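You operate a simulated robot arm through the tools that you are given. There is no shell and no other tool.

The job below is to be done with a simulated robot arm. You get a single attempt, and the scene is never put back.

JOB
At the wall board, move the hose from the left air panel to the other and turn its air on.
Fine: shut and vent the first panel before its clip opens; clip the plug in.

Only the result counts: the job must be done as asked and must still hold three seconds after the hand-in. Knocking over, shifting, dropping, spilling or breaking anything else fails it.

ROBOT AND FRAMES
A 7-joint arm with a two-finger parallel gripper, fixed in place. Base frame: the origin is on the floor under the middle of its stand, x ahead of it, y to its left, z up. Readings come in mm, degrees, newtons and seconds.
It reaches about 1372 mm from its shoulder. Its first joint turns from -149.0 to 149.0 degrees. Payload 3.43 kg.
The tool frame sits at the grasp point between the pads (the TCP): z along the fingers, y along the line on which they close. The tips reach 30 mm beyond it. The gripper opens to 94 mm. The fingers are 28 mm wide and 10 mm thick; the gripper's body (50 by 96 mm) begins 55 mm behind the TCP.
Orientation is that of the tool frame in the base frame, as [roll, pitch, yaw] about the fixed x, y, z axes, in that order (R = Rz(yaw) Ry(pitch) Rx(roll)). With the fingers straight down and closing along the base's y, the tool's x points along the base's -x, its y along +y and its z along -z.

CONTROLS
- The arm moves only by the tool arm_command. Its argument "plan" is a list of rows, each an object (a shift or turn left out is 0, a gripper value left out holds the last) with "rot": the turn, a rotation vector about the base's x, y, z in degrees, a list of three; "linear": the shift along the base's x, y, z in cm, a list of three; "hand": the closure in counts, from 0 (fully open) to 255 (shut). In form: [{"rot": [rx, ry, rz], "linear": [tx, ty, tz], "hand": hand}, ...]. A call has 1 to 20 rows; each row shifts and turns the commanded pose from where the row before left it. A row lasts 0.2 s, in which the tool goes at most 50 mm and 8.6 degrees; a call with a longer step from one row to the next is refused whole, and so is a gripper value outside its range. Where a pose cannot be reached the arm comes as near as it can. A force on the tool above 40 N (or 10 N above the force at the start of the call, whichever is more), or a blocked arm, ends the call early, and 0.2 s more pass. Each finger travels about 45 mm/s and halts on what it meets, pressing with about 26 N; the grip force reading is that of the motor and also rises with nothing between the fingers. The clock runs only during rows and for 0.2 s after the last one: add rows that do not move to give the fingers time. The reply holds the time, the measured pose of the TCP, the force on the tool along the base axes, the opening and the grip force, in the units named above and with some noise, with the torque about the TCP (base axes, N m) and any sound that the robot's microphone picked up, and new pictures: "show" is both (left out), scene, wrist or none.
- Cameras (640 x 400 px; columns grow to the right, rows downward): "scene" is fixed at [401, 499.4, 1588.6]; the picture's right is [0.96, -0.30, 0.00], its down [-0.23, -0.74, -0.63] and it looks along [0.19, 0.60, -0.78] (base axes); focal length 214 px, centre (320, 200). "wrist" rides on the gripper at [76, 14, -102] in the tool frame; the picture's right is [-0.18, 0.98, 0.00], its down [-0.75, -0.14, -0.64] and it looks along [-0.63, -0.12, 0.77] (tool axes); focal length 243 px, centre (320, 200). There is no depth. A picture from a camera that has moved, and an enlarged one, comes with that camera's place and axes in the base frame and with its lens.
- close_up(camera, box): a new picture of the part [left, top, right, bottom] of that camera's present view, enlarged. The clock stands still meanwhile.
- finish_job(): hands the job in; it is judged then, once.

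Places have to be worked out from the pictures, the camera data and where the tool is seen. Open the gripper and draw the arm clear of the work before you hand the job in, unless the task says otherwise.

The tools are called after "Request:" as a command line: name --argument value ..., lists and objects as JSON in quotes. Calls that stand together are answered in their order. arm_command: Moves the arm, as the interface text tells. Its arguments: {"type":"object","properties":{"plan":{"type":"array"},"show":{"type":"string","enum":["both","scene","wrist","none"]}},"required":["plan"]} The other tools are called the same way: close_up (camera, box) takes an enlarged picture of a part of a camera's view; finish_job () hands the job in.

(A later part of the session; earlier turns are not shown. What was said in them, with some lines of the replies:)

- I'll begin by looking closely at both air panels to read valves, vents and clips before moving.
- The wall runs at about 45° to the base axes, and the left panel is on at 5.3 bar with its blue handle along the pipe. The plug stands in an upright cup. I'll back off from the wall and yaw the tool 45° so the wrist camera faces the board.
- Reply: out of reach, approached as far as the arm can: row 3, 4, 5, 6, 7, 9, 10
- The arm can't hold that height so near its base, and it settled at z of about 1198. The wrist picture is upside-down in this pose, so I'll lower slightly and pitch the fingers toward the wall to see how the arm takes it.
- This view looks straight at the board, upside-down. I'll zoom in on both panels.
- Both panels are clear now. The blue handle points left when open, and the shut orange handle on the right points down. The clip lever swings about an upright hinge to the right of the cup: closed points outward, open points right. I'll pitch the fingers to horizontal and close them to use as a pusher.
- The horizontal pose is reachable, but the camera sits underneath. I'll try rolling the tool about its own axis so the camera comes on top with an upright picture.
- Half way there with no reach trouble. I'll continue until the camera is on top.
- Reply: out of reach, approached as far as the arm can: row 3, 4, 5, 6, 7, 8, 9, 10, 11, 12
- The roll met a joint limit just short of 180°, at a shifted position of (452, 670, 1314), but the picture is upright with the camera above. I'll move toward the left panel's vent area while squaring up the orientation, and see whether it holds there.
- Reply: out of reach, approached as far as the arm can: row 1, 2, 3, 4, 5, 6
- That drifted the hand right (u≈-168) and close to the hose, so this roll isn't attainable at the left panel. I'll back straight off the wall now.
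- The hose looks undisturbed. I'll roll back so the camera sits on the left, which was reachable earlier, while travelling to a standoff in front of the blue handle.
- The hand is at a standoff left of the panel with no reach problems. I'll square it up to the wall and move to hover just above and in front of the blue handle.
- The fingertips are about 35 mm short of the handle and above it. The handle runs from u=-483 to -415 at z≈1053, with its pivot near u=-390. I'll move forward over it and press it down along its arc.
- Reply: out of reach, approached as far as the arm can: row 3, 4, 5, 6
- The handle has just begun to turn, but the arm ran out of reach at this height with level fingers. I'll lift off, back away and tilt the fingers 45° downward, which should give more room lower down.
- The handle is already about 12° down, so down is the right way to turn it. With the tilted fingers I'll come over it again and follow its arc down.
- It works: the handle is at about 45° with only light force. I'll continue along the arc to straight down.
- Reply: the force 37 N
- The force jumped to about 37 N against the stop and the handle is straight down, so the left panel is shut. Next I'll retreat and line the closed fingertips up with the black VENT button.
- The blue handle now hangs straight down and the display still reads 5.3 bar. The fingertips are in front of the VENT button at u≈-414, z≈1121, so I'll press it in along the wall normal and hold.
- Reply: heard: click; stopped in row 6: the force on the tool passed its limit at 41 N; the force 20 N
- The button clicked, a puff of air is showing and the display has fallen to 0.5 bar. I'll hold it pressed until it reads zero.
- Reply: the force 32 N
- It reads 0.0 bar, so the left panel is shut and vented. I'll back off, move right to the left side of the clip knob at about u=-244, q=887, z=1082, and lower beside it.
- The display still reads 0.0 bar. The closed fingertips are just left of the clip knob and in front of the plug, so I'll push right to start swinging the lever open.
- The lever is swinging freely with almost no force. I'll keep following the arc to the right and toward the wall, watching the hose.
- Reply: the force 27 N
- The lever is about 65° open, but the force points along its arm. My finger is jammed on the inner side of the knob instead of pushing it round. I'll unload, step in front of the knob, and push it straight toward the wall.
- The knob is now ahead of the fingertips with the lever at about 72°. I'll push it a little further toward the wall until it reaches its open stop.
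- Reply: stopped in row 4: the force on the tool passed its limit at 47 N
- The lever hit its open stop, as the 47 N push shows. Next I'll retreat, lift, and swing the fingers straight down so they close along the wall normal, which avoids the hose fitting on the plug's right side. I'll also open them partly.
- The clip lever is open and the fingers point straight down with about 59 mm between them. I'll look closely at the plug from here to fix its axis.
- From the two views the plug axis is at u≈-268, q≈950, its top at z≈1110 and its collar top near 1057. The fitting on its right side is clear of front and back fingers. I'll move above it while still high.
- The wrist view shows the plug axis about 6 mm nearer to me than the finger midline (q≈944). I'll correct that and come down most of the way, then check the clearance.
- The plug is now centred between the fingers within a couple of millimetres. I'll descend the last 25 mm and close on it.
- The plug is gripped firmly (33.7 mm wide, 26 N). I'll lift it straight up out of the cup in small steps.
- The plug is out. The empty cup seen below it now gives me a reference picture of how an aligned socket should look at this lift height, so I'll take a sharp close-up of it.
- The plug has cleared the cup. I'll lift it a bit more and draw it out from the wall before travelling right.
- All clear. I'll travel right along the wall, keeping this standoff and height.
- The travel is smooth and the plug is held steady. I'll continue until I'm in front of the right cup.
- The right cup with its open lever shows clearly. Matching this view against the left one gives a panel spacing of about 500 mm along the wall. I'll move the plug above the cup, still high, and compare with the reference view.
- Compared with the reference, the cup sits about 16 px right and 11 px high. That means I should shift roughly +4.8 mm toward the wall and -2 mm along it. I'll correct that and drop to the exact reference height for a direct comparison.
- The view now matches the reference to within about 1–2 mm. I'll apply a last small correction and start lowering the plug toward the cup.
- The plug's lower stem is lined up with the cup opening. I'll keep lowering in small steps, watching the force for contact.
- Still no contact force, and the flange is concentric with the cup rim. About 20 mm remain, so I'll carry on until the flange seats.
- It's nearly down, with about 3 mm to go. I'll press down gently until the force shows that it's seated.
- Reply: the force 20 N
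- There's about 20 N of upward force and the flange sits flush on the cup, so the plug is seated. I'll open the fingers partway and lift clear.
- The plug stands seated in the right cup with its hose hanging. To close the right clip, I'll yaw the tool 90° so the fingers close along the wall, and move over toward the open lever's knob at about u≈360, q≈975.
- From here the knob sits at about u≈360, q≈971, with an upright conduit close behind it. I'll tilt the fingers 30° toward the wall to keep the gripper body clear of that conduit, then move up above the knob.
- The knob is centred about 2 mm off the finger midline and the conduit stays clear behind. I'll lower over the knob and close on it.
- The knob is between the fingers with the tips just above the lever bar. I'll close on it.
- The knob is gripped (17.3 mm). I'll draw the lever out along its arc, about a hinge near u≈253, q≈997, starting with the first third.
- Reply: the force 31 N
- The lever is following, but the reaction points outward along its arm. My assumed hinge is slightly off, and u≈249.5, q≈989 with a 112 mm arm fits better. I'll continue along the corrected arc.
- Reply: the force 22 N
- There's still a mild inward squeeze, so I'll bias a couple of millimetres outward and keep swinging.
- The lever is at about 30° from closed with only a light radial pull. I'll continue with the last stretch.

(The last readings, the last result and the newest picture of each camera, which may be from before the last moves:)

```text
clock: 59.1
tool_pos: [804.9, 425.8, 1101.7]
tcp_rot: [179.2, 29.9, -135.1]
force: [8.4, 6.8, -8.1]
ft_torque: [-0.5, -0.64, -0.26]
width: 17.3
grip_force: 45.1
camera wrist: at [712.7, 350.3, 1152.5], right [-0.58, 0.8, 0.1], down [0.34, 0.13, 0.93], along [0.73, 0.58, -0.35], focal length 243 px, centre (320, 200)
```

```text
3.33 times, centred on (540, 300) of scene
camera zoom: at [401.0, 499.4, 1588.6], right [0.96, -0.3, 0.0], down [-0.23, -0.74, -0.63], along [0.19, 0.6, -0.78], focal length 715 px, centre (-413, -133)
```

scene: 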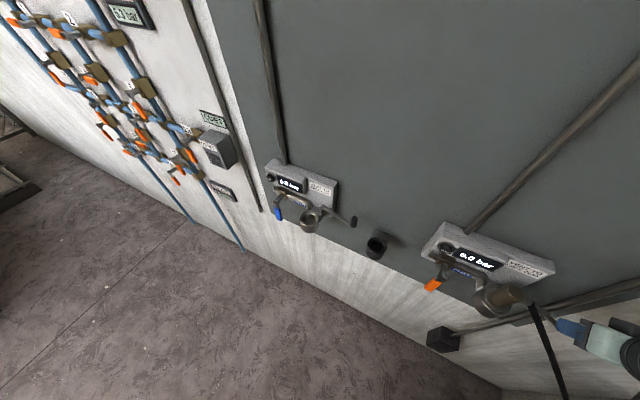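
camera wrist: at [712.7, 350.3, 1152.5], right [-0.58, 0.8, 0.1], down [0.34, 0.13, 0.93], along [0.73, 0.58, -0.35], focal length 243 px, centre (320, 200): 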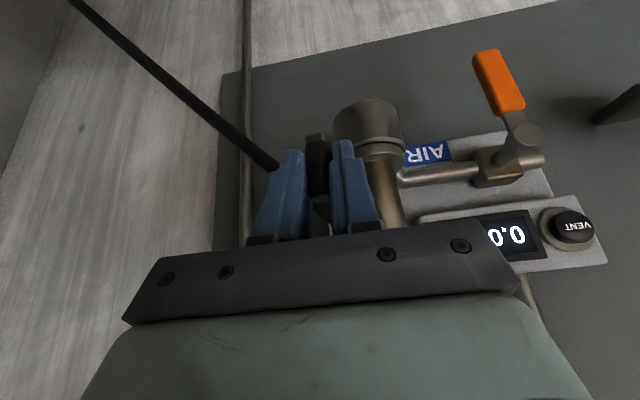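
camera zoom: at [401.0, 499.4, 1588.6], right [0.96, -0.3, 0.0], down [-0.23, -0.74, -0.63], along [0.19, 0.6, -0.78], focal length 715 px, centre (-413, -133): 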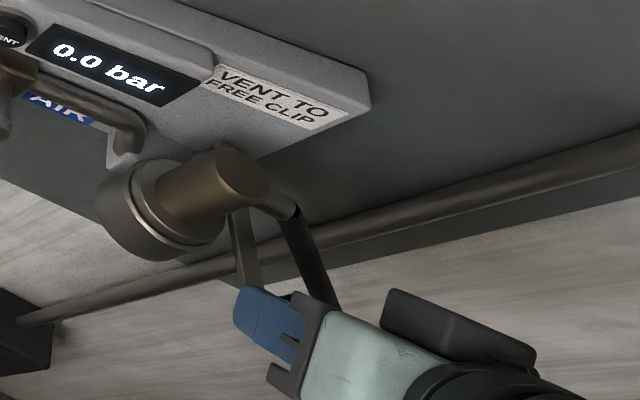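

Only the last 10° remain, and the hose is now on the outer side of the lever. I'll push on to the closed stop in small steps.

Request:
arm_command --plan '[{"linear": [-0.6, 0.53, 0]}, {"linear": [-0.6, 0.57, 0]}, {"linear": [-0.28, 0.28, 0]}, {"linear": [-0.28, 0.28, 0]}, {"linear": [-0.2, 0.2, 0]}]' --show "wrist"

Request:
close_up --camera "wrist" --box '[200, 40, 440, 240]'

Request:
close_up --camera "scene" --box '[460, 240, 620, 360]'

```text
clock: 60.1
tool_pos: [792.0, 433.6, 1102.6]
tcp_rot: [-179.8, 29.7, -135.4]
force: [7.4, -9.4, -2.5]
ft_torque: [0.48, 0.16, -0.17]
width: 17.0
grip_force: 44.7
stopped in row 4: the force on the tool passed its limit at 44 N (the readings are from after the stop); the commanded pose is now the measured one
camera wrist: at [699.8, 360.8, 1152.6], right [-0.58, 0.81, 0.09], down [0.34, 0.14, 0.93], along [0.74, 0.57, -0.35], focal length 243 px, centre (320, 200)
```

wrist: 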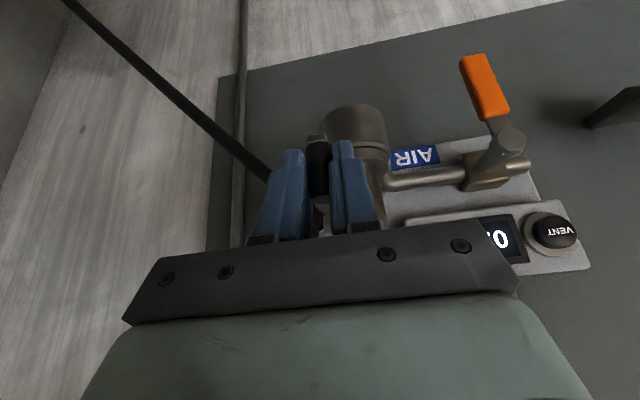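

```text
2.00 times, centred on (320, 140) of wrist
camera zoom: at [699.8, 360.8, 1152.6], right [-0.58, 0.81, 0.09], down [0.34, 0.14, 0.93], along [0.74, 0.57, -0.35], focal length 485 px, centre (320, 320)
```

zoom: 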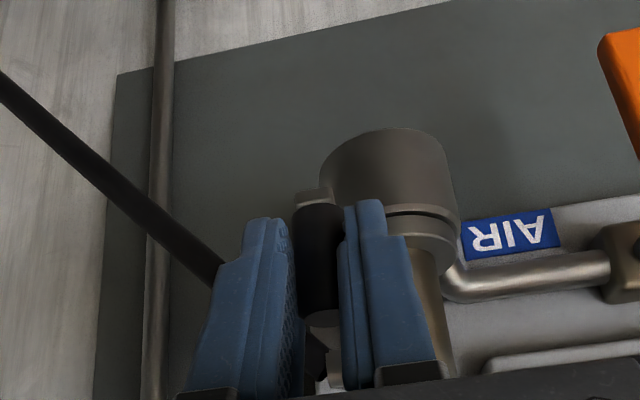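

```text
3.33 times, centred on (540, 300) of scene
camera zoom: at [401.0, 499.4, 1588.6], right [0.96, -0.3, 0.0], down [-0.23, -0.74, -0.63], along [0.19, 0.6, -0.78], focal length 715 px, centre (-413, -133)
```

zoom: 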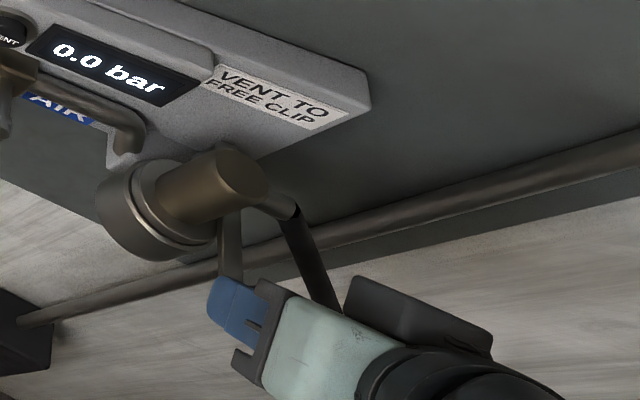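

A firm 44 N stop came at u≈254, which is the same 22 mm offset from the plug axis that the left clip had when closed. I'll release the knob and back out along the tool axis, then check that the lever stays put.

Request:
arm_command --plan '[{"hand": 140}, {}, {}, {"linear": [-0.5, -0.5, 1.2]}, {"linear": [-1.0, -1.0, 2.4]}, {"linear": [-1.4, -1.4, 3.0]}, {"linear": [-1.4, -1.4, 1.0]}]'

Request:
close_up --camera "wrist" --box '[250, 30, 530, 240]'

Request:
close_up --camera "scene" --box '[430, 230, 590, 350]'

```text
clock: 61.7
tool_pos: [748.3, 392.3, 1179.7]
tcp_rot: [-180.0, 29.7, -135.4]
force: [-0.5, 0.8, 0.0]
ft_torque: [-0.01, 0.0, -0.03]
width: 42.2
grip_force: 0.0
camera wrist: at [655.0, 318.8, 1230.7], right [-0.58, 0.81, 0.09], down [0.34, 0.14, 0.93], along [0.74, 0.57, -0.35], focal length 243 px, centre (320, 200)
```

scene: 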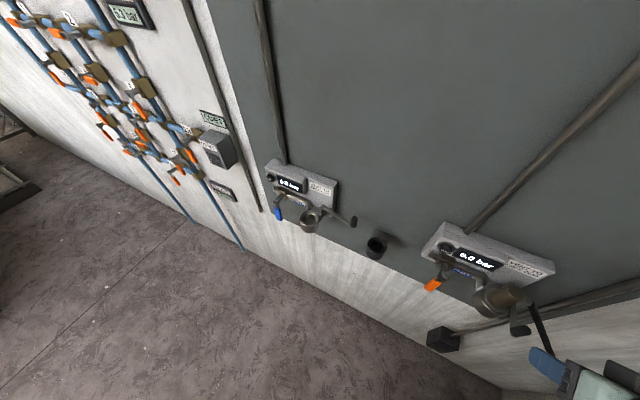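
wrist: 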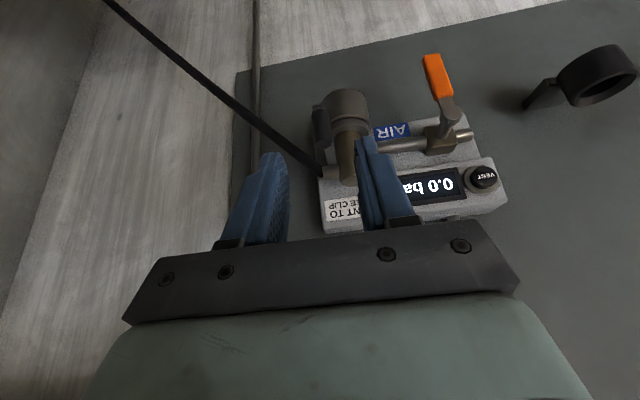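

```text
1.90 times, centred on (390, 135) of wrist
camera zoom: at [655.0, 318.8, 1230.7], right [-0.58, 0.81, 0.09], down [0.34, 0.14, 0.93], along [0.74, 0.57, -0.35], focal length 462 px, centre (187, 324)
```

zoom: 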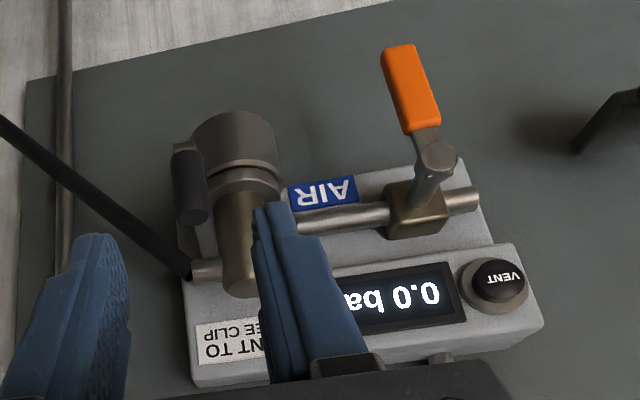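

```text
3.33 times, centred on (510, 290) of scene
camera zoom: at [401.0, 499.4, 1588.6], right [0.96, -0.3, 0.0], down [-0.23, -0.74, -0.63], along [0.19, 0.6, -0.78], focal length 715 px, centre (-313, -100)
```

zoom: 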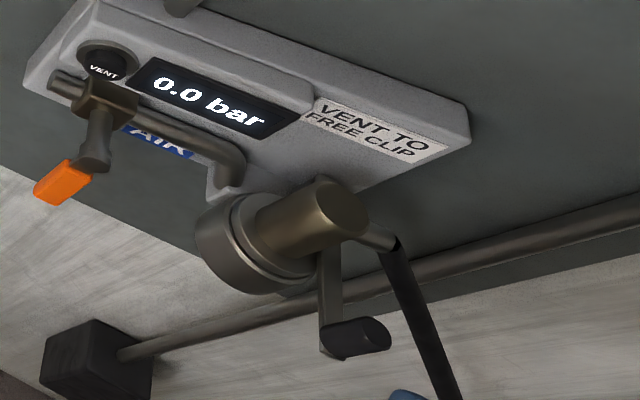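

The lever holds its closed position, just as the left one was at the start. Now for the air: the orange handle hangs down from a pivot at u≈106, z≈1051, with its tip at z≈955. I'll close the fingers, tilt to 45°, and come down to the handle's right at a safe standoff.

Request:
arm_command --plan '[{"rot": [5.3, -5.3, 0], "linear": [-1.77, 1.77, 0], "hand": 255}, {"rot": [5.3, -5.3, 0], "linear": [-1.77, 1.77, 0]}, {"linear": [-1.84, 1.84, 0]}, {"linear": [-1.84, 1.84, 0]}, {"linear": [0, 0, -4.5]}, {"linear": [0, 0, -4.5]}, {"linear": [0, 0, -4.5]}, {"linear": [0, 0, -4.5]}]'

Request:
close_up --camera "wrist" --box '[200, 0, 500, 240]'

Request:
close_up --camera "scene" --box '[400, 230, 560, 350]'

```text
clock: 63.5
tool_pos: [677.8, 465.3, 1000.9]
tcp_rot: [179.8, 44.7, -135.3]
force: [-0.5, 0.0, 0.0]
ft_torque: [0.01, 0.0, 0.04]
width: 0.2
grip_force: 26.4
camera wrist: at [578.2, 385.9, 1019.3], right [-0.6, 0.79, 0.13], down [0.16, -0.04, 0.99], along [0.78, 0.61, -0.1], focal length 243 px, centre (320, 200)
```

scene: 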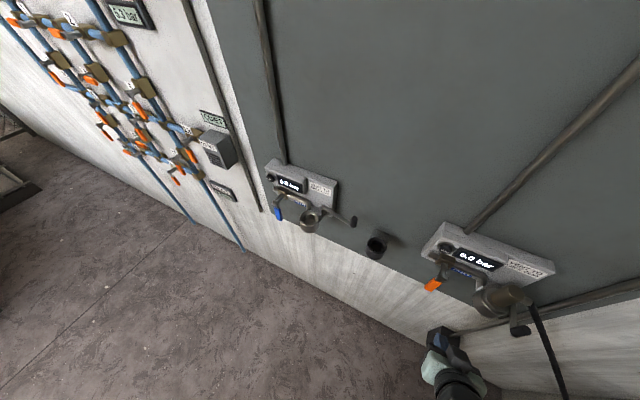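
wrist: 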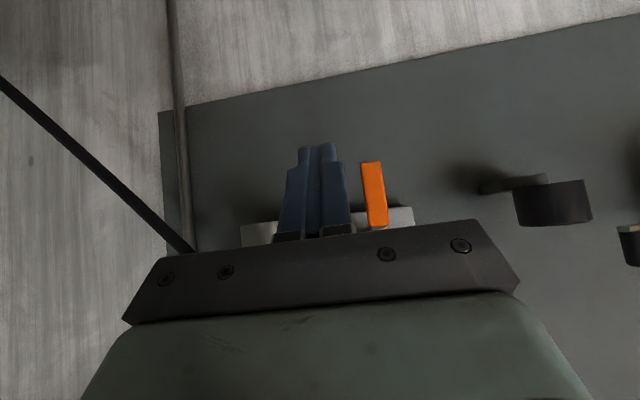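

```text
1.67 times, centred on (350, 120) of wrist
camera zoom: at [578.2, 385.9, 1019.3], right [-0.6, 0.79, 0.13], down [0.16, -0.04, 0.99], along [0.78, 0.61, -0.1], focal length 404 px, centre (270, 333)
```

zoom: 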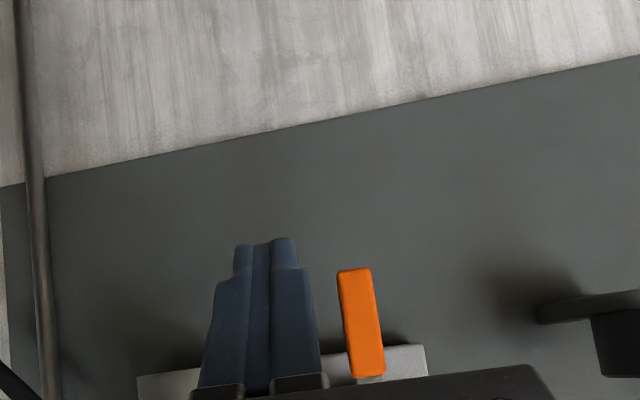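

```text
3.33 times, centred on (480, 290) of scene
camera zoom: at [401.0, 499.4, 1588.6], right [0.96, -0.3, 0.0], down [-0.23, -0.74, -0.63], along [0.19, 0.6, -0.78], focal length 715 px, centre (-213, -100)
```

zoom: 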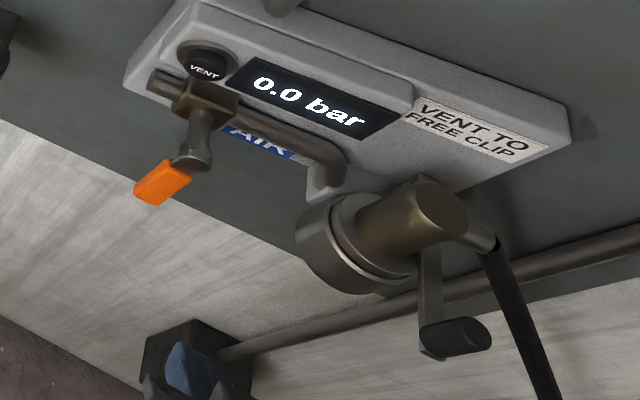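

The closed fingertips are about 43 mm to the right of the orange handle and in line with its lower part. I'll advance beside it, then begin pushing it left.

Request:
arm_command --plan '[{"linear": [2.75, 2.75, 0]}, {"linear": [2.75, 2.75, 0]}, {"linear": [2.75, 2.75, 0]}, {"linear": [-1.4, 1.4, 0]}]'

Request:
close_up --camera "wrist" --box '[200, 40, 440, 240]'

Request:
close_up --camera "scene" --box '[400, 230, 560, 350]'

```text
clock: 64.5
tool_pos: [746.5, 560.5, 999.1]
tcp_rot: [179.9, 44.7, -135.4]
force: [0.2, 0.3, 0.1]
ft_torque: [0.02, -0.03, -0.01]
width: 0.1
grip_force: 25.7
camera wrist: at [646.2, 481.1, 1018.3], right [-0.6, 0.79, 0.13], down [0.16, -0.04, 0.99], along [0.79, 0.61, -0.1], focal length 243 px, centre (320, 200)
```

scene: 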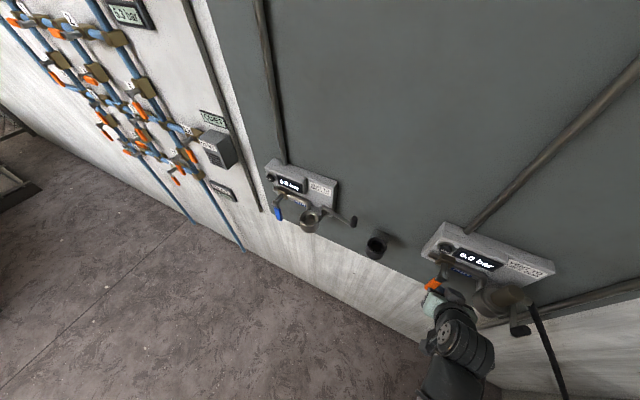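
wrist: 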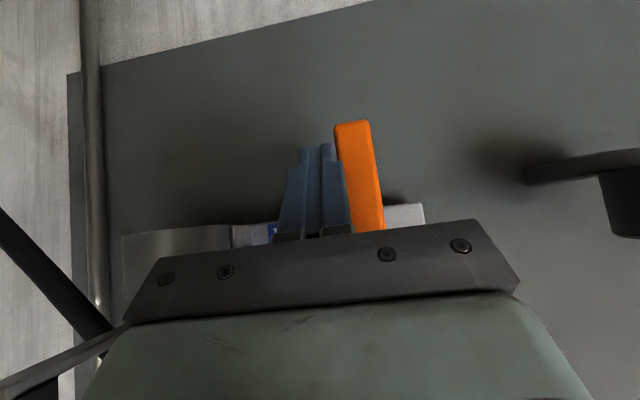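

```text
2.00 times, centred on (320, 140) of wrist
camera zoom: at [646.2, 481.1, 1018.3], right [-0.6, 0.79, 0.13], down [0.16, -0.04, 0.99], along [0.79, 0.61, -0.1], focal length 485 px, centre (320, 320)
```

zoom: 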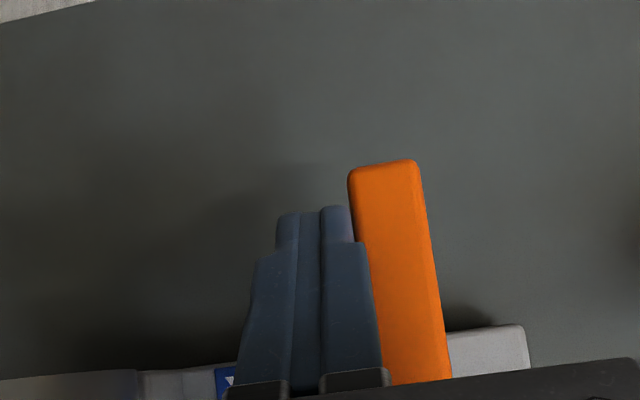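

```text
3.33 times, centred on (480, 290) of scene
camera zoom: at [401.0, 499.4, 1588.6], right [0.96, -0.3, 0.0], down [-0.23, -0.74, -0.63], along [0.19, 0.6, -0.78], focal length 715 px, centre (-213, -100)
```

zoom: 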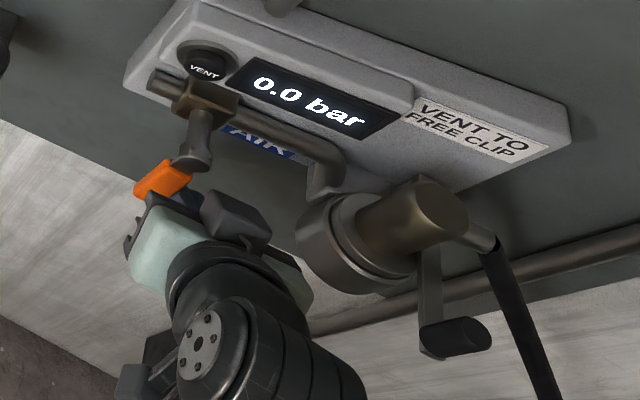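

The fingertips are right beside the handle. I'll push it left and follow the arc up to about 45°.

Request:
arm_command --plan '[{"linear": [-1.38, 1.38, -0.48]}, {"linear": [-1.15, 1.15, 0]}, {"linear": [-1.18, 1.18, 0.43]}]'

Request:
close_up --camera "wrist" --box '[200, 40, 440, 240]'

Request:
close_up --camera "scene" --box '[400, 230, 560, 350]'

```text
clock: 65.3
tool_pos: [708.0, 597.7, 998.6]
tcp_rot: [179.8, 44.7, -135.4]
force: [1.6, -1.0, 0.3]
ft_torque: [0.01, 0.04, 0.01]
width: 0.0
grip_force: 26.5
camera wrist: at [607.3, 518.3, 1017.6], right [-0.6, 0.79, 0.13], down [0.16, -0.04, 0.99], along [0.78, 0.61, -0.1], focal length 243 px, centre (320, 200)
```

scene: 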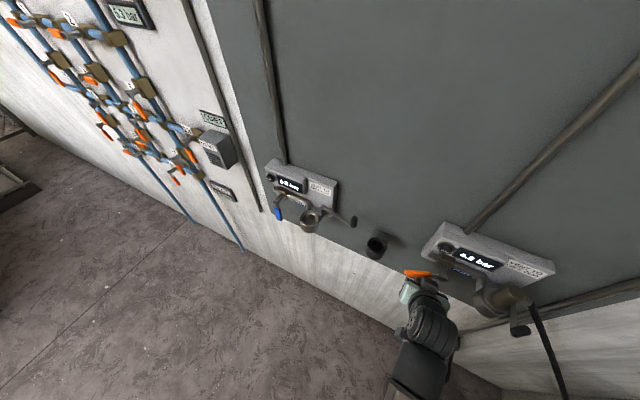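
wrist: 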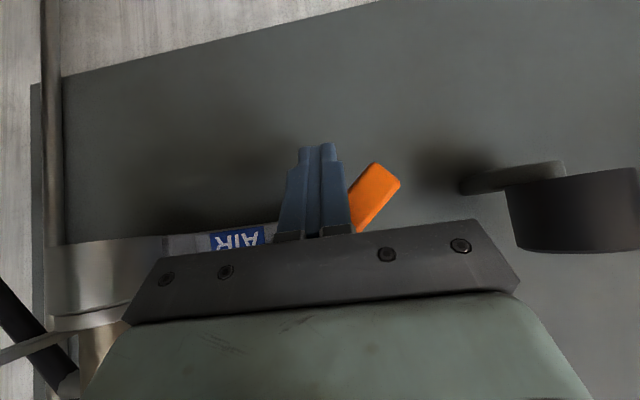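

```text
2.00 times, centred on (320, 140) of wrist
camera zoom: at [607.3, 518.3, 1017.6], right [-0.6, 0.79, 0.13], down [0.16, -0.04, 0.99], along [0.78, 0.61, -0.1], focal length 485 px, centre (320, 320)
```

zoom: 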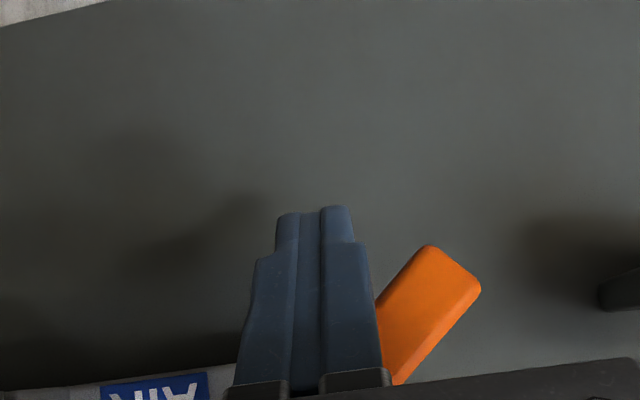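

```text
3.33 times, centred on (480, 290) of scene
camera zoom: at [401.0, 499.4, 1588.6], right [0.96, -0.3, 0.0], down [-0.23, -0.74, -0.63], along [0.19, 0.6, -0.78], focal length 715 px, centre (-213, -100)
```

zoom: 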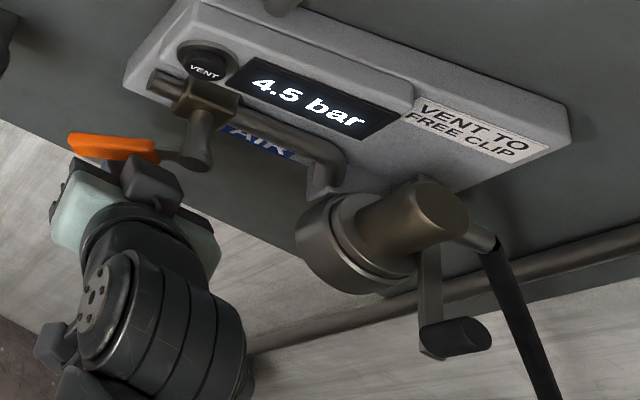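

Air is flowing and the display is at 4.5 bar and rising. I'll push the handle the rest of the way until it lies along the pipe.

Request:
arm_command --plan '[{"linear": [-0.73, 0.73, 1.16]}, {"linear": [-0.55, 0.55, 1.44]}, {"linear": [-0.24, 0.24, 1.0]}, {"linear": [0, 0, 0.54]}, {"linear": [0, 0, 0.4]}]'

Request:
close_up --camera "wrist" --box '[200, 40, 440, 240]'

Request:
close_up --camera "scene" --box '[390, 220, 550, 340]'

```text
clock: 66.6
tool_pos: [691.1, 612.3, 1039.8]
tcp_rot: [179.9, 44.0, -135.4]
force: [-0.5, -0.7, -1.0]
ft_torque: [0.0, -0.01, -0.03]
width: 0.0
grip_force: 25.4
stopped in row 5: the force on the tool passed its limit at 41 N (the readings are from after the stop); the commanded pose is now the measured one
camera wrist: at [591.9, 532.4, 1059.2], right [-0.6, 0.79, 0.13], down [0.17, -0.03, 0.98], along [0.78, 0.61, -0.11], focal length 243 px, centre (320, 200)
```

scene: 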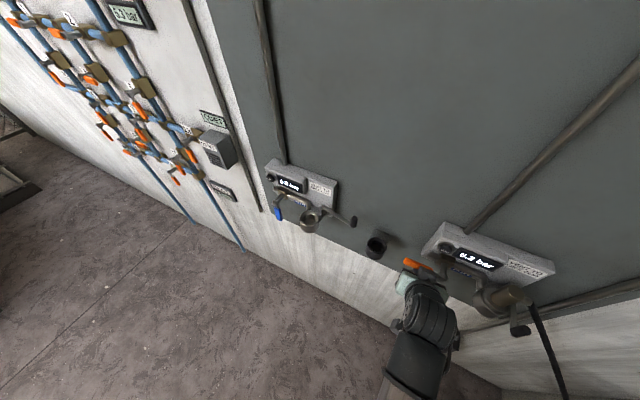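
wrist: 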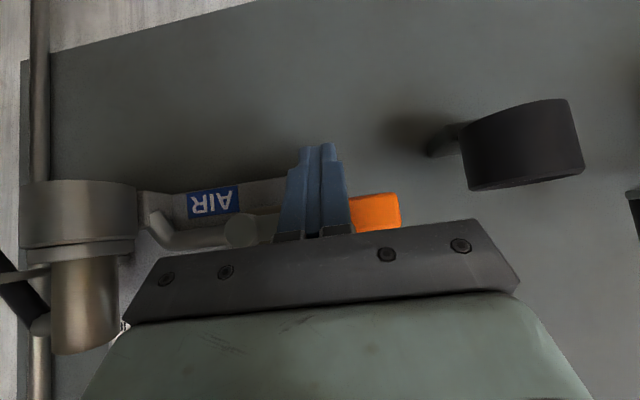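

```text
2.00 times, centred on (320, 140) of wrist
camera zoom: at [591.9, 532.4, 1059.2], right [-0.6, 0.79, 0.13], down [0.17, -0.03, 0.98], along [0.78, 0.61, -0.11], focal length 485 px, centre (320, 320)
```

zoom: 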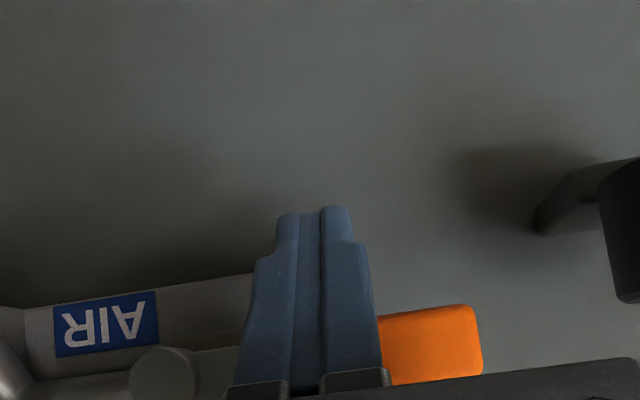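

```text
3.33 times, centred on (470, 280) of scene
camera zoom: at [401.0, 499.4, 1588.6], right [0.96, -0.3, 0.0], down [-0.23, -0.74, -0.63], along [0.19, 0.6, -0.78], focal length 715 px, centre (-180, -67)
```

zoom: 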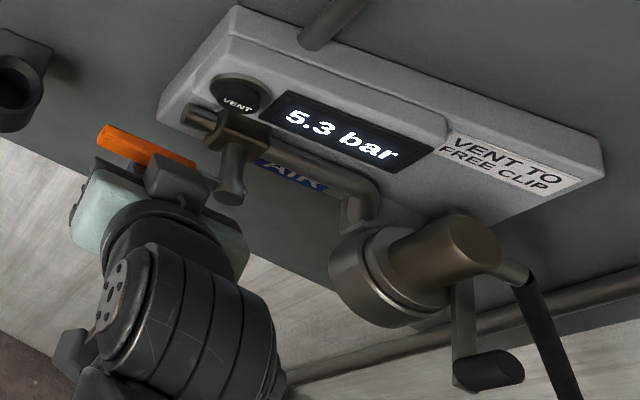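

The handle is against its open stop and the display reads 5.3 bar. I'll drop slightly off the handle, back away from the wall and open the gripper.

Request:
arm_command --plan '[{"linear": [0, 0, -1.0]}, {"linear": [-2.5, -2.5, -0.3]}, {"linear": [-3.0, -3.0, 0]}, {"linear": [-3.0, -3.0, 0]}, {"linear": [-3.0, -3.0, 1.0], "hand": 0}, {"linear": [-2.0, -2.0, 1.0]}, {}, {}]'

Request:
close_up --camera "scene" --box '[390, 220, 590, 350]'

Request:
close_up --camera "scene" --box '[230, 140, 410, 270]'

Request:
close_up --camera "wrist" --box '[100, 50, 420, 240]'

```text
clock: 68.4
tool_pos: [556.9, 480.2, 1045.5]
tcp_rot: [179.9, 44.0, -135.4]
force: [-0.3, 0.0, 0.1]
ft_torque: [0.01, 0.0, 0.01]
width: 86.2
grip_force: 0.1
camera wrist: at [457.3, 400.2, 1065.7], right [-0.6, 0.79, 0.13], down [0.17, -0.03, 0.99], along [0.78, 0.61, -0.11], focal length 243 px, centre (320, 200)
```

scene: 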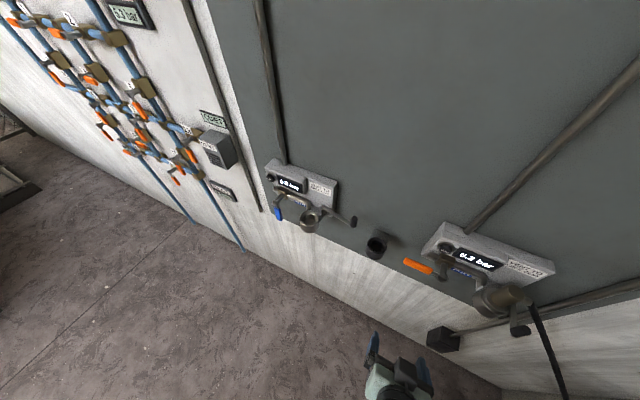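
wrist: 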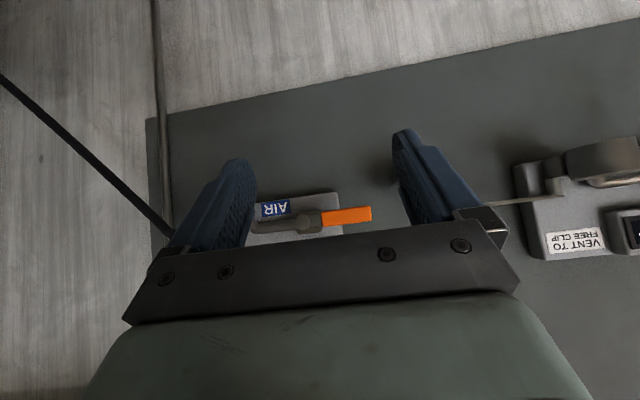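

```text
3.08 times, centred on (490, 285) of scene
camera zoom: at [401.0, 499.4, 1588.6], right [0.96, -0.3, 0.0], down [-0.23, -0.74, -0.63], along [0.19, 0.6, -0.78], focal length 660 px, centre (-203, -62)
```

zoom: 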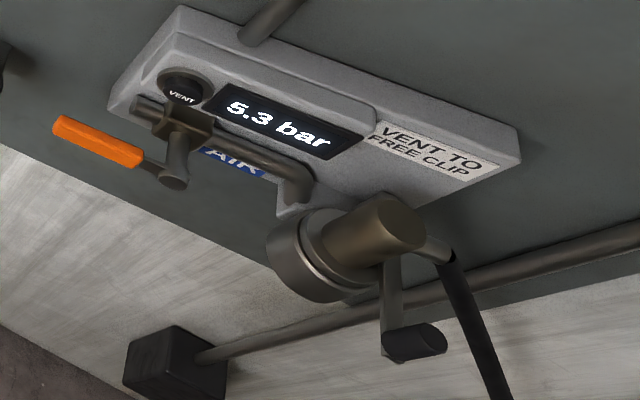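

```text
3.08 times, centred on (320, 205) of scene
camera zoom: at [401.0, 499.4, 1588.6], right [0.96, -0.3, 0.0], down [-0.23, -0.74, -0.63], along [0.19, 0.6, -0.78], focal length 660 px, centre (320, 185)
```

zoom: 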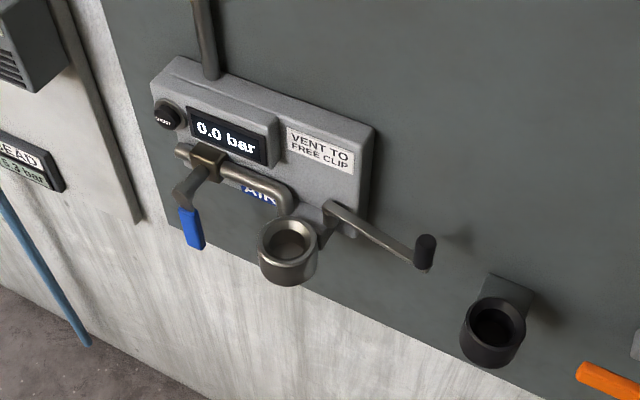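

```text
2.00 times, centred on (260, 145) of wrist
camera zoom: at [457.3, 400.2, 1065.7], right [-0.6, 0.79, 0.13], down [0.17, -0.03, 0.99], along [0.78, 0.61, -0.11], focal length 485 px, centre (440, 310)
```

zoom: 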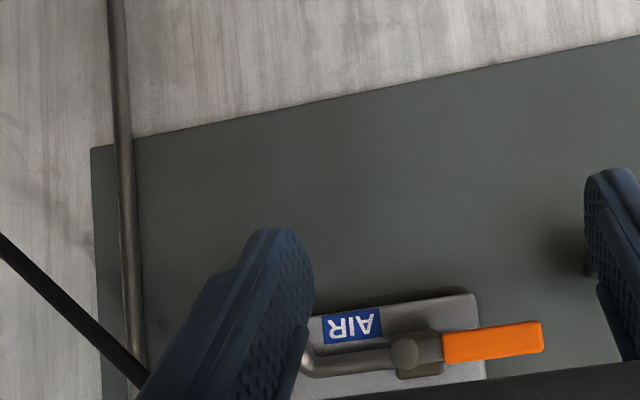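

Everything looks right: the right panel holds 5.3 bar with the handle along the pipe and the lever closed, and the left is shut at 0.0 bar with its cup empty. I'll wait a moment with the arm clear to confirm it's steady.

Request:
arm_command --plan '[{"linear": [-1.0, -1.0, 0.5]}, {}, {}, {}, {}, {}, {}, {}, {}, {}]' --show "none"

Request:
close_up --camera "scene" --box '[390, 220, 590, 350]'

```text
clock: 70.6
tool_pos: [546.2, 468.4, 1050.9]
tcp_rot: [179.9, 43.9, -135.5]
force: [-0.1, -0.6, -0.3]
ft_torque: [-0.03, 0.0, -0.05]
width: 93.9
grip_force: 0.1
```

```text
3.08 times, centred on (490, 285) of scene
camera zoom: at [401.0, 499.4, 1588.6], right [0.96, -0.3, 0.0], down [-0.23, -0.74, -0.63], along [0.19, 0.6, -0.78], focal length 660 px, centre (-203, -62)
```

zoom: 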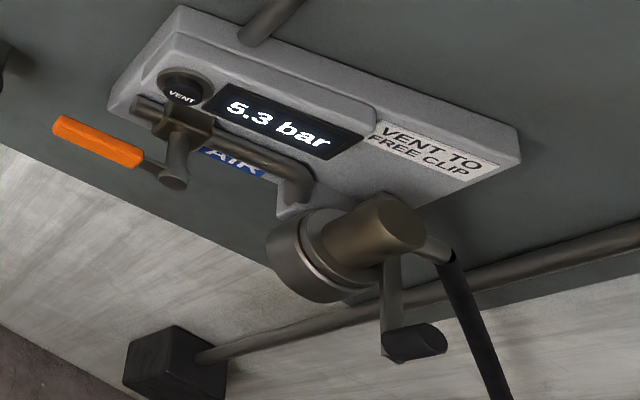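

The state is steady: 5.3 bar on the right panel, plug clipped in, gripper open and the arm clear. I'm handing the job in.

Request:
finish_job

```text
The job is handed in.
```

The hose now runs from the right air panel, clipped in and with the air on. I've handed the job in but haven't seen the verdict.

- **Left panel:** I shut the valve and vented the line to 0.0 bar before opening its clip. Its cup is now empty and its lever is open.
- **Right panel:** The plug is seated in the cup with the clip lever closed against its stop. The valve is fully open and the display held 5.3 bar for about two seconds before hand-in.
- **Arm:** The gripper is open and drawn back from the board. I saw nothing else knocked or shifted.

No click was heard when the right clip closed. I judged it closed by the firm stop, and by the lever resting in the same place as the left one did when it was closed.
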